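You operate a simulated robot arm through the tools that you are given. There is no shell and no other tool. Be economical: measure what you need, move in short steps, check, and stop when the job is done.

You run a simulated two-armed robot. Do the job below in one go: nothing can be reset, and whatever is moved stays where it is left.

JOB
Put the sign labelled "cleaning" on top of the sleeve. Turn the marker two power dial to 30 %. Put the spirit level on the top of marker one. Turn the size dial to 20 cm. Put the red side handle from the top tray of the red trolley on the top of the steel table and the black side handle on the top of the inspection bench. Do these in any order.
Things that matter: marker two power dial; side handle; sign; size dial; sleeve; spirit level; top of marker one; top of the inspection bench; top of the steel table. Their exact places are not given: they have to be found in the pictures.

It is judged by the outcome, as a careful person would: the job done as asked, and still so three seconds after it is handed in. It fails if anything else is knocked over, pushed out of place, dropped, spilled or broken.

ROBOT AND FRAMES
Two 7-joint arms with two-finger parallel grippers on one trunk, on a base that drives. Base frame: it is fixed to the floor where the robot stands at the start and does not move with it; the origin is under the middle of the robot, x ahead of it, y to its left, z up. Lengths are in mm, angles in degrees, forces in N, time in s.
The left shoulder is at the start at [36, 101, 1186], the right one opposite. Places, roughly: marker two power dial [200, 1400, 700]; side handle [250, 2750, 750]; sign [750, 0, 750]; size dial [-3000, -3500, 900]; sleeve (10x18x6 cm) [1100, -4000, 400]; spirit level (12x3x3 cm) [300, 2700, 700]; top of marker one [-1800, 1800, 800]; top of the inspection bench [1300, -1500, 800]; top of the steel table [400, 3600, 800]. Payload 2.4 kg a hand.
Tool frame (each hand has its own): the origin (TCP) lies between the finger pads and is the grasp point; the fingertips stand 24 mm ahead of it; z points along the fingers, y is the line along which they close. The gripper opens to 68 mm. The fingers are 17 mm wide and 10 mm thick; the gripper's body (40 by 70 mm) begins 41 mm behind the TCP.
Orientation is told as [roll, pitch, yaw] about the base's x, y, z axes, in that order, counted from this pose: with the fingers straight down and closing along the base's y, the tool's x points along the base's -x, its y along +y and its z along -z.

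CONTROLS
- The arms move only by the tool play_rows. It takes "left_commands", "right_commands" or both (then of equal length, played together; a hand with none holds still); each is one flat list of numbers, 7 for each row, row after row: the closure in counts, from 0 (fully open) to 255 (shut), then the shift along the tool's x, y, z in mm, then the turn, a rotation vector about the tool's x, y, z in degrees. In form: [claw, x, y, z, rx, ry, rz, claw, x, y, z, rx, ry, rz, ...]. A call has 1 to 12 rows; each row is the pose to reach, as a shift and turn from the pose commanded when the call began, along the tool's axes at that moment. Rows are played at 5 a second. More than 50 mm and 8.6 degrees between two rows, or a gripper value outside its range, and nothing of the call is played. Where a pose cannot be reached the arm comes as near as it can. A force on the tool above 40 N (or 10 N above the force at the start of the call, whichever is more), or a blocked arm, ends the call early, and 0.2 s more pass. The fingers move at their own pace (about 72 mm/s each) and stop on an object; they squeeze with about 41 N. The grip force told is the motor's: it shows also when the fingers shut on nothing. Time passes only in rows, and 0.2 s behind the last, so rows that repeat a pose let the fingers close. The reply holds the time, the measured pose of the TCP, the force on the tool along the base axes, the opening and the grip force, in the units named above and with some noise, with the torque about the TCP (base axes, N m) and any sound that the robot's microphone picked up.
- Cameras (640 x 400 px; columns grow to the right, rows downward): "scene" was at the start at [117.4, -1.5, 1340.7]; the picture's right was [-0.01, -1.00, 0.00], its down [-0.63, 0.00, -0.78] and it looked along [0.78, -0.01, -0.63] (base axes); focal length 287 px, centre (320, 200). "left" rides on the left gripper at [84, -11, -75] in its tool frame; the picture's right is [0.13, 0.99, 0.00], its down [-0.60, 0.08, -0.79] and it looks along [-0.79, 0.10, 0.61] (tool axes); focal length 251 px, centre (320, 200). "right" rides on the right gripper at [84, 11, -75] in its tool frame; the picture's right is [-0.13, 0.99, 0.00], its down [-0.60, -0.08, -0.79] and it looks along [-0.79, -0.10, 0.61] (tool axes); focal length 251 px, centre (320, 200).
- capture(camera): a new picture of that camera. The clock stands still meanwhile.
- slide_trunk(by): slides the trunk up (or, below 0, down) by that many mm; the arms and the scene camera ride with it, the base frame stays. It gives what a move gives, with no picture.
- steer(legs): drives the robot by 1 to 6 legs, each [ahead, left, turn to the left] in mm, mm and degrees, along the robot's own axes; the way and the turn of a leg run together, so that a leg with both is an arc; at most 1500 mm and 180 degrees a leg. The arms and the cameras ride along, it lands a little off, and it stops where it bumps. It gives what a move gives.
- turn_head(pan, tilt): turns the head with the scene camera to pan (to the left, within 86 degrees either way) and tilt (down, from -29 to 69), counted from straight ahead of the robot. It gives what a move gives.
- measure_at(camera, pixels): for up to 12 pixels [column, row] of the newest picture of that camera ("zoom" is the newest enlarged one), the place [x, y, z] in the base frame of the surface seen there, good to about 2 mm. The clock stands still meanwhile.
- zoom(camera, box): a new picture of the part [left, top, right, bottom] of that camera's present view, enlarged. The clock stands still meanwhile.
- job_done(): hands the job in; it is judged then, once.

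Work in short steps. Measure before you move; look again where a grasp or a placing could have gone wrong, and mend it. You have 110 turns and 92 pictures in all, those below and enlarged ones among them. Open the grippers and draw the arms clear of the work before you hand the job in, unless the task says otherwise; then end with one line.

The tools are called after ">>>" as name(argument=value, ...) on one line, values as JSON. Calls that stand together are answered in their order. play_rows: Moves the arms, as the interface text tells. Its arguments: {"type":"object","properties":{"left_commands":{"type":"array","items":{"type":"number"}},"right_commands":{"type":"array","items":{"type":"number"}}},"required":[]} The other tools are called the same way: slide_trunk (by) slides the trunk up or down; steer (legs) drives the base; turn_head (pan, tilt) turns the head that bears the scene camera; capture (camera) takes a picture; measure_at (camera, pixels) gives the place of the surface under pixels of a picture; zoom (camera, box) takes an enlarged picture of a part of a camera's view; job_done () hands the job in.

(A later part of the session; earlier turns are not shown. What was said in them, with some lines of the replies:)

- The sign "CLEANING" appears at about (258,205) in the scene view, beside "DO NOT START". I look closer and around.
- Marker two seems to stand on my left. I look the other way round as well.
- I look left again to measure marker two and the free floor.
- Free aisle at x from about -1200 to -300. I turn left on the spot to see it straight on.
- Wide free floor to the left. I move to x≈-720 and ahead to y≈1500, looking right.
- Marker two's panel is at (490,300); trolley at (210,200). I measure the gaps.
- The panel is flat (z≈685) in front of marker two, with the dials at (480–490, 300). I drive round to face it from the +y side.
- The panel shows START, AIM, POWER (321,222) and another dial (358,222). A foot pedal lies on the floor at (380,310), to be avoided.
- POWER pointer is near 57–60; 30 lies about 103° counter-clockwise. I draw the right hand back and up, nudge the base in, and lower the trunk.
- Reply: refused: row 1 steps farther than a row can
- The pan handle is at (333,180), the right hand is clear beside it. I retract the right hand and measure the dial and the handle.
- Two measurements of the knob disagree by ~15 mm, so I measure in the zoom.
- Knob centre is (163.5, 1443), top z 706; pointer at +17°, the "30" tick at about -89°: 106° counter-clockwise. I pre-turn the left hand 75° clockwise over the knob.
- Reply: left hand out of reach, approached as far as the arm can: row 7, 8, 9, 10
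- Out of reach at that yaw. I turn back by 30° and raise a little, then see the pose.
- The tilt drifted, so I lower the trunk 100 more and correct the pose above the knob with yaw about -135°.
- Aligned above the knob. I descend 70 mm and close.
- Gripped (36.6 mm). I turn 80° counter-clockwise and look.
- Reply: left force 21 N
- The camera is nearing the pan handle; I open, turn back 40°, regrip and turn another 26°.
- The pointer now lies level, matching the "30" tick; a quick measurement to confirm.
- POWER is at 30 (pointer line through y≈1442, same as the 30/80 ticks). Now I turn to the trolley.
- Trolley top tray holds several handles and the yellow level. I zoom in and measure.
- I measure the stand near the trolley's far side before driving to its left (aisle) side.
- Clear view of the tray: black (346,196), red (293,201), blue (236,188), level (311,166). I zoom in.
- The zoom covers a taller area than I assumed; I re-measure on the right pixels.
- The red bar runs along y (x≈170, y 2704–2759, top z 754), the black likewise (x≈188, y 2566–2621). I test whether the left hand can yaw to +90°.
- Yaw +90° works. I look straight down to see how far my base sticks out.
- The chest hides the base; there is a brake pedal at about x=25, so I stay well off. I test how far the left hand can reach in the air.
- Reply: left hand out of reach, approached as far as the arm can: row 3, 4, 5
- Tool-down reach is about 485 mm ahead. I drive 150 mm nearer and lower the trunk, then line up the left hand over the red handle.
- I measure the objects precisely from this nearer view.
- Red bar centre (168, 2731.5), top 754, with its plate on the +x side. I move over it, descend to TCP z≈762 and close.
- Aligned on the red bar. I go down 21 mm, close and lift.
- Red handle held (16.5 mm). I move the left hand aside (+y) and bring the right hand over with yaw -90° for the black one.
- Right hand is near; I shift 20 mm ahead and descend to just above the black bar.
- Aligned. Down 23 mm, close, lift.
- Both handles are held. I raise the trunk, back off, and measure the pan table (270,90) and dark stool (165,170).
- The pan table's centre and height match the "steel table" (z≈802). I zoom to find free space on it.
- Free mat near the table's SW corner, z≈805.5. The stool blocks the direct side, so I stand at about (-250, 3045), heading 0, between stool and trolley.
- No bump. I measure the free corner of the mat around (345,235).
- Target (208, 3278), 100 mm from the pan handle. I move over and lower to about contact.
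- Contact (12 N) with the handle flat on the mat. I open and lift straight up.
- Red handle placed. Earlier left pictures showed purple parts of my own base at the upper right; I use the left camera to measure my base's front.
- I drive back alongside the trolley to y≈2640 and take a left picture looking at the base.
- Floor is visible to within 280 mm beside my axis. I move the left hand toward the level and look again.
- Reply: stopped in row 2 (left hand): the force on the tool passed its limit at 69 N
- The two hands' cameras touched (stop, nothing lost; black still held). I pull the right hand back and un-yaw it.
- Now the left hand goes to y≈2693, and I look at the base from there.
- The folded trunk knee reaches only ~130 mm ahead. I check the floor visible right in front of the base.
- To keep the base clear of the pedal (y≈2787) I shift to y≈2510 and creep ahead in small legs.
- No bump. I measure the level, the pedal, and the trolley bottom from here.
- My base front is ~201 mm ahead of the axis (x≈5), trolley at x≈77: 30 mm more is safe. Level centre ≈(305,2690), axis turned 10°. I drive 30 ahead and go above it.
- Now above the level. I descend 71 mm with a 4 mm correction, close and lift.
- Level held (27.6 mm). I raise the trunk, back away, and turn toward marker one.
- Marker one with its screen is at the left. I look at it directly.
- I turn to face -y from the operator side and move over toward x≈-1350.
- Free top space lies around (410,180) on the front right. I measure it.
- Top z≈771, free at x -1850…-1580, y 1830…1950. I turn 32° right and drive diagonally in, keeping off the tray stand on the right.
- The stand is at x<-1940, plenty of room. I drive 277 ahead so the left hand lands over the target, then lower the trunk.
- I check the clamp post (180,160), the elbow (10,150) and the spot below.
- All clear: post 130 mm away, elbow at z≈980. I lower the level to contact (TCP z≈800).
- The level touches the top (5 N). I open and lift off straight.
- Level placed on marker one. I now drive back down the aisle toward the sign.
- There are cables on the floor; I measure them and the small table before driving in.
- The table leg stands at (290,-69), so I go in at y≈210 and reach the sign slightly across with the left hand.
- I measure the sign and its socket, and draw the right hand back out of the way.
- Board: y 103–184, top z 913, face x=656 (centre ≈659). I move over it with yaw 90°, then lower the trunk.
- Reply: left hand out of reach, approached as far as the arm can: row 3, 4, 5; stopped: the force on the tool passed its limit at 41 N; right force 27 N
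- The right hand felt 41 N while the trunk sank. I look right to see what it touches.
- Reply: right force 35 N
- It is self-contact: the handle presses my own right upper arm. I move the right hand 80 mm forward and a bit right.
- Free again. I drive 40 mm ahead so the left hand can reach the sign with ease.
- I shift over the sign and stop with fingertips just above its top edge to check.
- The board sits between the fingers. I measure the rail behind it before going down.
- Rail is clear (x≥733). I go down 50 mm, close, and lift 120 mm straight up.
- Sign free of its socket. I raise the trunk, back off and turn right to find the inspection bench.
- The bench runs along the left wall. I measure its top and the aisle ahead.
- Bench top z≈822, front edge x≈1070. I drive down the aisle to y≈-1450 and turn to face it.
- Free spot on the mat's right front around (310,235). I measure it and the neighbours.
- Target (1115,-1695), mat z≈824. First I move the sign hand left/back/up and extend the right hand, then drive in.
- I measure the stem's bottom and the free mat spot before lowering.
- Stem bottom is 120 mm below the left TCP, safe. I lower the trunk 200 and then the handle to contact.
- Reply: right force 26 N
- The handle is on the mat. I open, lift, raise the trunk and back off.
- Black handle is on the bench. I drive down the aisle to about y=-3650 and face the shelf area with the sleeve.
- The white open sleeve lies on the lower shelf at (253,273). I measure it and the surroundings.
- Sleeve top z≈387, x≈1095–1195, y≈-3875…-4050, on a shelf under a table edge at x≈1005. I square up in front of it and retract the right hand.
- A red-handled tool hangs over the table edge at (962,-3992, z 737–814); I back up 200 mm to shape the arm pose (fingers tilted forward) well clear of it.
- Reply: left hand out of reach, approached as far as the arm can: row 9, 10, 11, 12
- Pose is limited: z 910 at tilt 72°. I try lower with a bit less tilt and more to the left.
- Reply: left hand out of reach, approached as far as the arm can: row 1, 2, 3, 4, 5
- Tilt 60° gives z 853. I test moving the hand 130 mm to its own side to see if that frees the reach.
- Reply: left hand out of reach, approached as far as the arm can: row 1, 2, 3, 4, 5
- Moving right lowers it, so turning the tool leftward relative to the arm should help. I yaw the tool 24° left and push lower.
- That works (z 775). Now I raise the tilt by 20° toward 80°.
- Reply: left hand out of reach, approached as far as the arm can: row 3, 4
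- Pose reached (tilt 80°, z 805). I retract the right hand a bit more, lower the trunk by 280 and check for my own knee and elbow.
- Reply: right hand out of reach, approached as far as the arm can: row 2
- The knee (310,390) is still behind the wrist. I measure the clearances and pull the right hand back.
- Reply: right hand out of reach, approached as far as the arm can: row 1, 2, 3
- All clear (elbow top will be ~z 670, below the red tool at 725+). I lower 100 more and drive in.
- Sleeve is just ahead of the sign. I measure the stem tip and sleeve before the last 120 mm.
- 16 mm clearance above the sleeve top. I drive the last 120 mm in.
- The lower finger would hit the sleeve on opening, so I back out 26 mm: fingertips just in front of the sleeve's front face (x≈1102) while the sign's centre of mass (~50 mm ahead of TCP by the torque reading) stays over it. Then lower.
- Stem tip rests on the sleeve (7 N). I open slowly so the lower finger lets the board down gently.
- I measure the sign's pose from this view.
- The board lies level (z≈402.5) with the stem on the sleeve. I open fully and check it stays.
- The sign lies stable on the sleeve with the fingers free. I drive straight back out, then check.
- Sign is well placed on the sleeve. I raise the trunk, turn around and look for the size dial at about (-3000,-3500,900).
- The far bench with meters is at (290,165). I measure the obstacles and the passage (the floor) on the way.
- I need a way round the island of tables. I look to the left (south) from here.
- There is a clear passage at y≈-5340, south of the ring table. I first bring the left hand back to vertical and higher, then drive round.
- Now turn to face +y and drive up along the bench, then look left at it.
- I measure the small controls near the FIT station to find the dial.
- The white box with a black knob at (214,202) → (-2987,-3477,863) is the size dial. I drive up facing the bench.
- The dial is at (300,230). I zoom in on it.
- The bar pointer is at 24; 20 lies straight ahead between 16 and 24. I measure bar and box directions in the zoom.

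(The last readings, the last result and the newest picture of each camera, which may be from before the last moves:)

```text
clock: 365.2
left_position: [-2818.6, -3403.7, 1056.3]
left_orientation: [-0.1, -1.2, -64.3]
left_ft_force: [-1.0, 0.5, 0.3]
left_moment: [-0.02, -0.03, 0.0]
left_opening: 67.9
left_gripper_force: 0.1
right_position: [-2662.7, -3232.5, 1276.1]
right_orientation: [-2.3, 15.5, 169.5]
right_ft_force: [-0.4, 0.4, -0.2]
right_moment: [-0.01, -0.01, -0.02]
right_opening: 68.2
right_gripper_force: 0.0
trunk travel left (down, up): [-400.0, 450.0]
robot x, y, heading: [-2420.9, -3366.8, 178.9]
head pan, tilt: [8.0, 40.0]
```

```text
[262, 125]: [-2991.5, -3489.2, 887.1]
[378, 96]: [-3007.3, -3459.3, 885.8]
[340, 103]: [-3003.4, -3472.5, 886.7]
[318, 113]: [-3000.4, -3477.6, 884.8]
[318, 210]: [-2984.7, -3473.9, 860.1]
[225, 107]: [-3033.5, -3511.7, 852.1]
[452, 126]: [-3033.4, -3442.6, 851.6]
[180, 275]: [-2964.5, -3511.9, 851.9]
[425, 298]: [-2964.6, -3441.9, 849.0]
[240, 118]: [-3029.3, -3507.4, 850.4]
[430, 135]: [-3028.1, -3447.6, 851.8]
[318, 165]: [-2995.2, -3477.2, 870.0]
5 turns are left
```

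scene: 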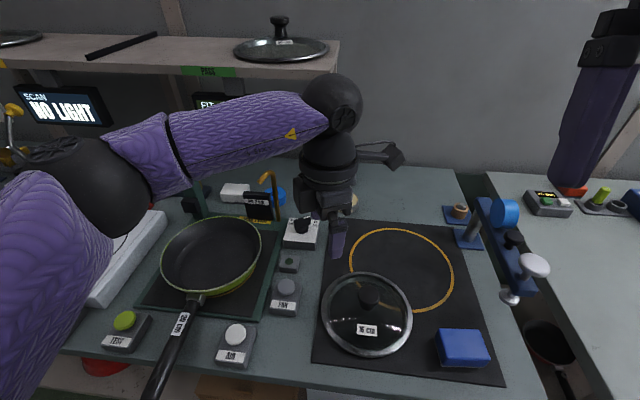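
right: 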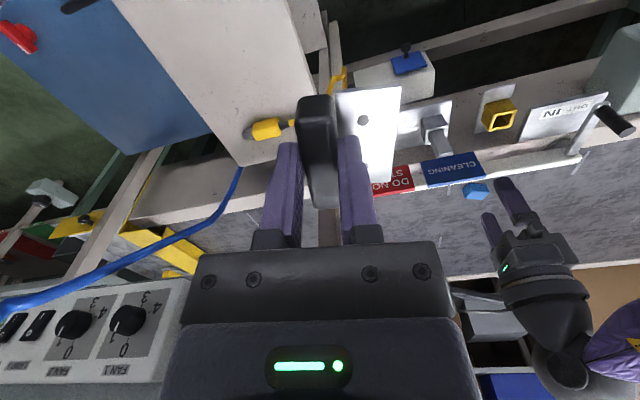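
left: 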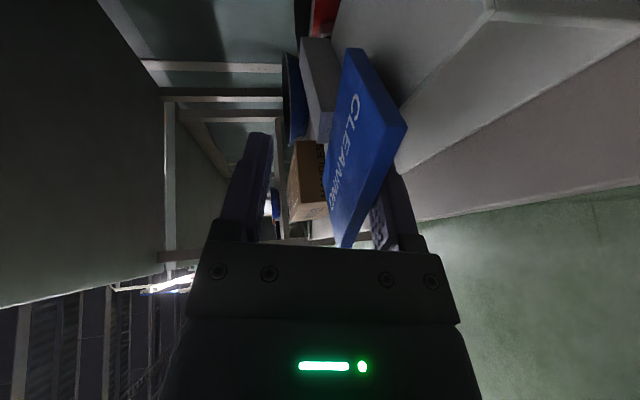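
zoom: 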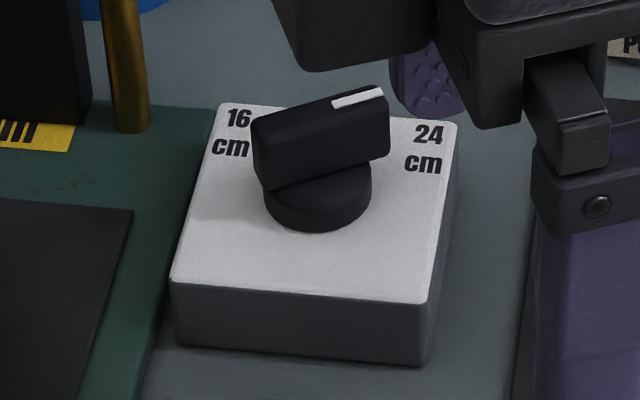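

Few turns left, so I combine steps: the knob centre is (-2999,-3476), bar 62° right of forward. I swing the left hand to rel. yaw ≈-45°, lower the trunk and drive in.

>>> play_rows(left_commands=[0, 0, 0, 0, 0, 0, 8.4, 0, 0, 0, 0, 0, 0, 16.8, 0, 0, 0, 0, 0, 0, 25.2, 0, 0, 0, 0, 0, 0, 33.6, 0, 0, 0, 0, 0, 0, 42, 0, 0, 0, 0, 0, 0, 50.4, 0, 0, 0, 0, 0, 0, 58.8, 0, 0, 0, 0, 0, 0, 67.2, 0, 0, 0, 0, 0, 0, 75.6, 0, 0, 0, 0, 0, 0, 84, 0, 0, 0, 0, 0, 0, 92.4, 0, 0, 0, 0, 0, 0, 100.8])

>>> play_rows(left_commands=[0, 0, 0, 0, 0, 0, 8.2, 0, 0, 0, 0, 0, 0, 16.4, 0, 0, 0, 0, 0, 0, 24.6, 0, 0, 0, 0, 0, 0, 32.8, 0, 0, 0, 0, 0, 0, 41, 0, 0, 0, 0, 0, 0, 49.2, 0, 0, 0, 0, 0, 0, 57.4, 0, 0, 0, 0, 0, 0, 59, 0, 0, 0, 0, 0, 0, 59])

>>> slide_trunk(by=-100)

>>> steer(legs=[[115, 0, 1.2]])

```text
clock: 367.8
left_position: [-2817.1, -3404.3, 1056.8]
left_orientation: [1.1, 0.2, -165.3]
left_ft_force: [-0.6, 0.6, 0.1]
left_moment: [0.01, 0.01, -0.02]
left_opening: 67.8
left_gripper_force: 0.0
right_position: [-2663.1, -3232.5, 1275.4]
right_orientation: [-2.3, 15.4, 169.5]
right_ft_force: [1.0, 0.9, -0.8]
right_moment: [0.0, 0.0, -0.01]
right_opening: 67.8
right_gripper_force: 0.1
trunk travel left (down, up): [-400.0, 450.0]
robot x, y, heading: [-2422.8, -3368.8, 178.8]
head pan, tilt: [8.0, 40.0]
```

```text
clock: 369.8
left_position: [-2819.0, -3402.6, 1055.4]
left_orientation: [0.6, 1.1, 135.8]
left_ft_force: [0.2, 0.9, -0.7]
left_moment: [0.01, 0.01, -0.01]
left_opening: 67.9
left_gripper_force: 0.1
right_position: [-2661.6, -3232.4, 1274.5]
right_orientation: [-2.3, 15.3, 169.5]
right_ft_force: [-0.9, 0.9, 0.1]
right_moment: [-0.02, 0.0, 0.02]
right_opening: 68.0
right_gripper_force: 0.0
trunk travel left (down, up): [-400.0, 450.0]
robot x, y, heading: [-2422.6, -3366.6, 178.7]
head pan, tilt: [8.0, 40.0]
```

```text
clock: 371.2
left_position: [-2817.9, -3402.5, 955.9]
left_orientation: [0.5, 1.1, 135.8]
left_ft_force: [1.1, 0.0, -0.5]
left_moment: [0.02, -0.06, -0.02]
left_opening: 68.1
left_gripper_force: 0.1
right_position: [-2662.5, -3232.9, 1174.8]
right_orientation: [-2.3, 15.4, 169.5]
right_ft_force: [-0.6, 0.3, 0.3]
right_moment: [0.0, 0.0, 0.01]
right_opening: 68.0
right_gripper_force: 0.0
trunk travel left (down, up): [-300.0, 550.0]
robot x, y, heading: [-2418.3, -3367.1, 179.0]
head pan, tilt: [8.0, 40.0]
```

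```text
clock: 372.4
left_position: [-2934.0, -3411.5, 956.0]
left_orientation: [0.6, 1.2, 137.1]
left_ft_force: [-0.3, -0.1, -0.2]
left_moment: [0.01, 0.01, -0.03]
left_opening: 68.2
left_gripper_force: 0.0
right_position: [-2782.2, -3236.9, 1175.1]
right_orientation: [-2.3, 15.5, 170.7]
right_ft_force: [0.0, -0.4, 1.0]
right_moment: [0.03, -0.01, -0.03]
right_opening: 68.2
right_gripper_force: 0.0
trunk travel left (down, up): [-300.0, 550.0]
robot x, y, heading: [-2537.2, -3364.8, -180.0]
head pan, tilt: [8.0, 40.0]
4 turns are left
```

In place at yaw 137°. I move over the knob, descend to TCP z≈893 and close on the bar (closing lines it up with the pads).

>>> play_rows(left_commands=[0, -1, 30, 0, 0, 0, 0, 0, -2, 60, 0, 0, 0, 0, 0, -3.7, 91.5, 0, 0, 0, 0, 0, -3.7, 91.5, 25, 0, 0, 0, 0, -3.7, 91.5, 50, 0, 0, 0, 0, -3.7, 91.5, 63, 0, 0, 0, 0, -3.7, 91.5, 63, 0, 0, 0, 255, -3.7, 91.5, 63, 0, 0, 0, 255, -3.7, 91.5, 63, 0, 0, 0, 255, -3.7, 91.5, 63, 0, 0, 0, 255, -3.7, 91.5, 63, 0, 0, 0])

>>> zoom(camera="scene", box=[220, 180, 400, 300])

```text
clock: 374.8
left_position: [-2955.1, -3485.6, 894.2]
left_orientation: [0.5, 1.2, 137.2]
left_ft_force: [0.0, 0.1, 0.1]
left_moment: [-0.02, 0.02, 0.02]
left_opening: 0.0
left_gripper_force: 23.5
left hand out of reach, approached as far as the arm can: row 2, 3, 4, 5, 6, 7, 8, 9, 10, 11
right_position: [-2782.1, -3238.0, 1175.4]
right_orientation: [-2.2, 15.4, 170.8]
right_ft_force: [0.4, -1.5, 0.6]
right_moment: [-0.04, -0.01, -0.02]
right_opening: 68.0
right_gripper_force: 0.1
trunk travel left (down, up): [-300.0, 550.0]
robot x, y, heading: [-2532.9, -3365.8, -179.5]
head pan, tilt: [8.0, 40.0]
```

```text
3.33 times, centred on (310, 240) of scene
3 turns are left
```

zoom: 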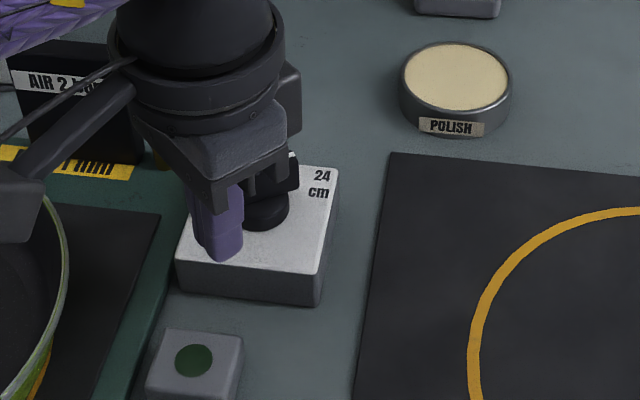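

The arm stopped ~45 mm short (yaw limit), the knob is untouched. With yaw ≈-20° the reach is fine: I raise, re-yaw, drive 20 mm, grip, turn 20° counter-clockwise to straight ahead, release and look.

>>> play_rows(left_commands=[255, 0, 0, -25, 0, 0, -6, 255, 0, 0, -45, 0, 0, -12, 0, 0, 0, -45, 0, 0, -18, 0, 0, 0, -45, 0, 0, -23, 0, 0, 0, -45, 0, 0, -23])

>>> steer(legs=[[20, 0, 0]])

>>> play_rows(left_commands=[0, -13, 0, 0, 0, 0, 0, 0, -26, -1.2, 0, 0, 0, 0, 0, -26, -1.2, 25, 0, 0, 0, 0, -26, -1.2, 45, 0, 0, 0, 0, -26, -1.2, 45, 0, 0, 0, 255, -26, -1.2, 45, 0, 0, 0, 255, -26, -1.2, 45, 0, 0, 0, 255, -26, -1.2, 45, 0, 0, 0, 255, -26, -1.2, 45, 0, 0, 0])

>>> play_rows(left_commands=[255, 0, 0, 0, 0, 0, -7, 255, 0, 0, 0, 0, 0, -14, 255, 0, 0, 0, 0, 0, -20, 255, 0, 0, 0, 0, 0, -20, 0, 0, 0, 0, 0, 0, -20, 0, 0, 0, 0, 0, 0, -20, 0, 0, 0, -25, 0, 0, -20, 0, 0, 0, -60, 0, 0, -20, 0, 40, 0, -80, 0, 0, -20, 0, 80, 0, -90, 0, 0, -20])

>>> zoom(camera="scene", box=[230, 190, 370, 290])

```text
clock: 376.0
left_position: [-2957.1, -3483.9, 940.4]
left_orientation: [0.9, 0.9, 160.1]
left_ft_force: [-0.4, 0.1, 0.6]
left_moment: [0.01, 0.01, 0.0]
left_opening: 67.9
left_gripper_force: 0.1
right_position: [-2781.8, -3236.0, 1175.6]
right_orientation: [-2.4, 15.4, 170.8]
right_ft_force: [0.0, 0.2, -0.2]
right_moment: [0.01, 0.01, -0.05]
right_opening: 68.0
right_gripper_force: 0.2
trunk travel left (down, up): [-300.0, 550.0]
robot x, y, heading: [-2536.7, -3363.4, -180.3]
head pan, tilt: [8.0, 40.0]
```

```text
clock: 376.8
left_position: [-2977.4, -3484.4, 939.8]
left_orientation: [0.9, 0.9, 160.1]
left_ft_force: [0.0, -0.1, 0.9]
left_moment: [0.0, 0.0, -0.01]
left_opening: 67.9
left_gripper_force: 0.1
right_position: [-2801.9, -3236.6, 1175.3]
right_orientation: [-2.3, 15.6, 170.8]
right_ft_force: [0.1, 0.5, 0.6]
right_moment: [-0.01, -0.02, 0.01]
right_opening: 68.0
right_gripper_force: 0.0
trunk travel left (down, up): [-300.0, 550.0]
robot x, y, heading: [-2551.8, -3367.6, -180.0]
head pan, tilt: [8.0, 40.0]
```

```text
clock: 378.8
left_position: [-3000.6, -3476.4, 895.9]
left_orientation: [0.9, 0.9, 160.2]
left_ft_force: [-0.8, -15.2, 0.3]
left_moment: [0.08, -0.11, -0.01]
left_opening: 12.0
left_gripper_force: 32.1
right_position: [-2801.0, -3239.6, 1176.4]
right_orientation: [-2.4, 15.4, 170.9]
right_ft_force: [0.7, 0.6, -0.2]
right_moment: [0.01, -0.01, -0.02]
right_opening: 67.9
right_gripper_force: 0.0
trunk travel left (down, up): [-300.0, 550.0]
robot x, y, heading: [-2556.2, -3365.2, -179.7]
head pan, tilt: [8.0, 40.0]
```

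```text
clock: 381.0
left_position: [-2925.8, -3500.2, 988.5]
left_orientation: [1.1, 0.5, -179.9]
left_ft_force: [0.2, 0.1, 0.6]
left_moment: [0.02, 0.03, 0.0]
left_opening: 68.2
left_gripper_force: 0.2
right_position: [-2801.1, -3236.3, 1174.7]
right_orientation: [-2.3, 15.4, 170.7]
right_ft_force: [0.7, 0.3, 0.1]
right_moment: [-0.04, 0.0, -0.01]
right_opening: 68.0
right_gripper_force: 0.1
trunk travel left (down, up): [-300.0, 550.0]
robot x, y, heading: [-2554.5, -3365.6, -179.6]
head pan, tilt: [8.0, 40.0]
```

```text
4.00 times, centred on (300, 240) of scene
2 turns are left
```

zoom: 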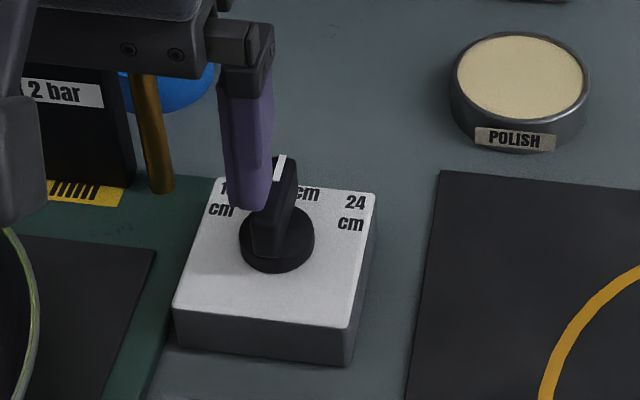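

The bar now points straight ahead at 20 (parallel to the box sides). I raise the hand, back off clear.

>>> play_rows(left_commands=[0, 0, 0, -30, 0, 0, 0, 0, 0, 0, -60, 0, 0, 0])

>>> steer(legs=[[-350, 0, 0]])

```text
clock: 381.6
left_position: [-2926.0, -3497.6, 1047.3]
left_orientation: [1.1, 0.4, -179.9]
left_ft_force: [0.3, 0.1, 0.5]
left_moment: [0.0, 0.0, 0.03]
left_opening: 68.0
left_gripper_force: 0.0
right_position: [-2800.9, -3236.8, 1174.9]
right_orientation: [-2.4, 15.4, 170.8]
right_ft_force: [-0.1, 0.0, -0.4]
right_moment: [0.03, -0.03, -0.01]
right_opening: 68.0
right_gripper_force: 0.0
trunk travel left (down, up): [-300.0, 550.0]
robot x, y, heading: [-2555.7, -3369.5, -179.6]
head pan, tilt: [8.0, 40.0]
```

```text
clock: 383.8
left_position: [-2581.7, -3495.6, 1048.6]
left_orientation: [1.1, 0.5, -179.9]
left_ft_force: [0.1, -0.6, 0.6]
left_moment: [-0.02, -0.02, -0.04]
left_opening: 67.9
left_gripper_force: 0.0
right_position: [-2457.3, -3235.7, 1176.0]
right_orientation: [-2.3, 15.4, 170.8]
right_ft_force: [0.6, -0.4, 0.5]
right_moment: [0.03, -0.01, 0.02]
right_opening: 67.8
right_gripper_force: 0.0
trunk travel left (down, up): [-300.0, 550.0]
robot x, y, heading: [-2211.0, -3370.1, -179.6]
head pan, tilt: [8.0, 40.0]
1 turns are left
```

All parts are done and both hands are empty and clear, so I hand the job in.

>>> job_done()

```text
The job is handed in.
```

All parts of the job are done and it is handed in: the sign on the sleeve, marker two power at 30 %, the level on marker one, the size dial at 20 cm, the red handle on the steel table and the black one on the inspection bench.
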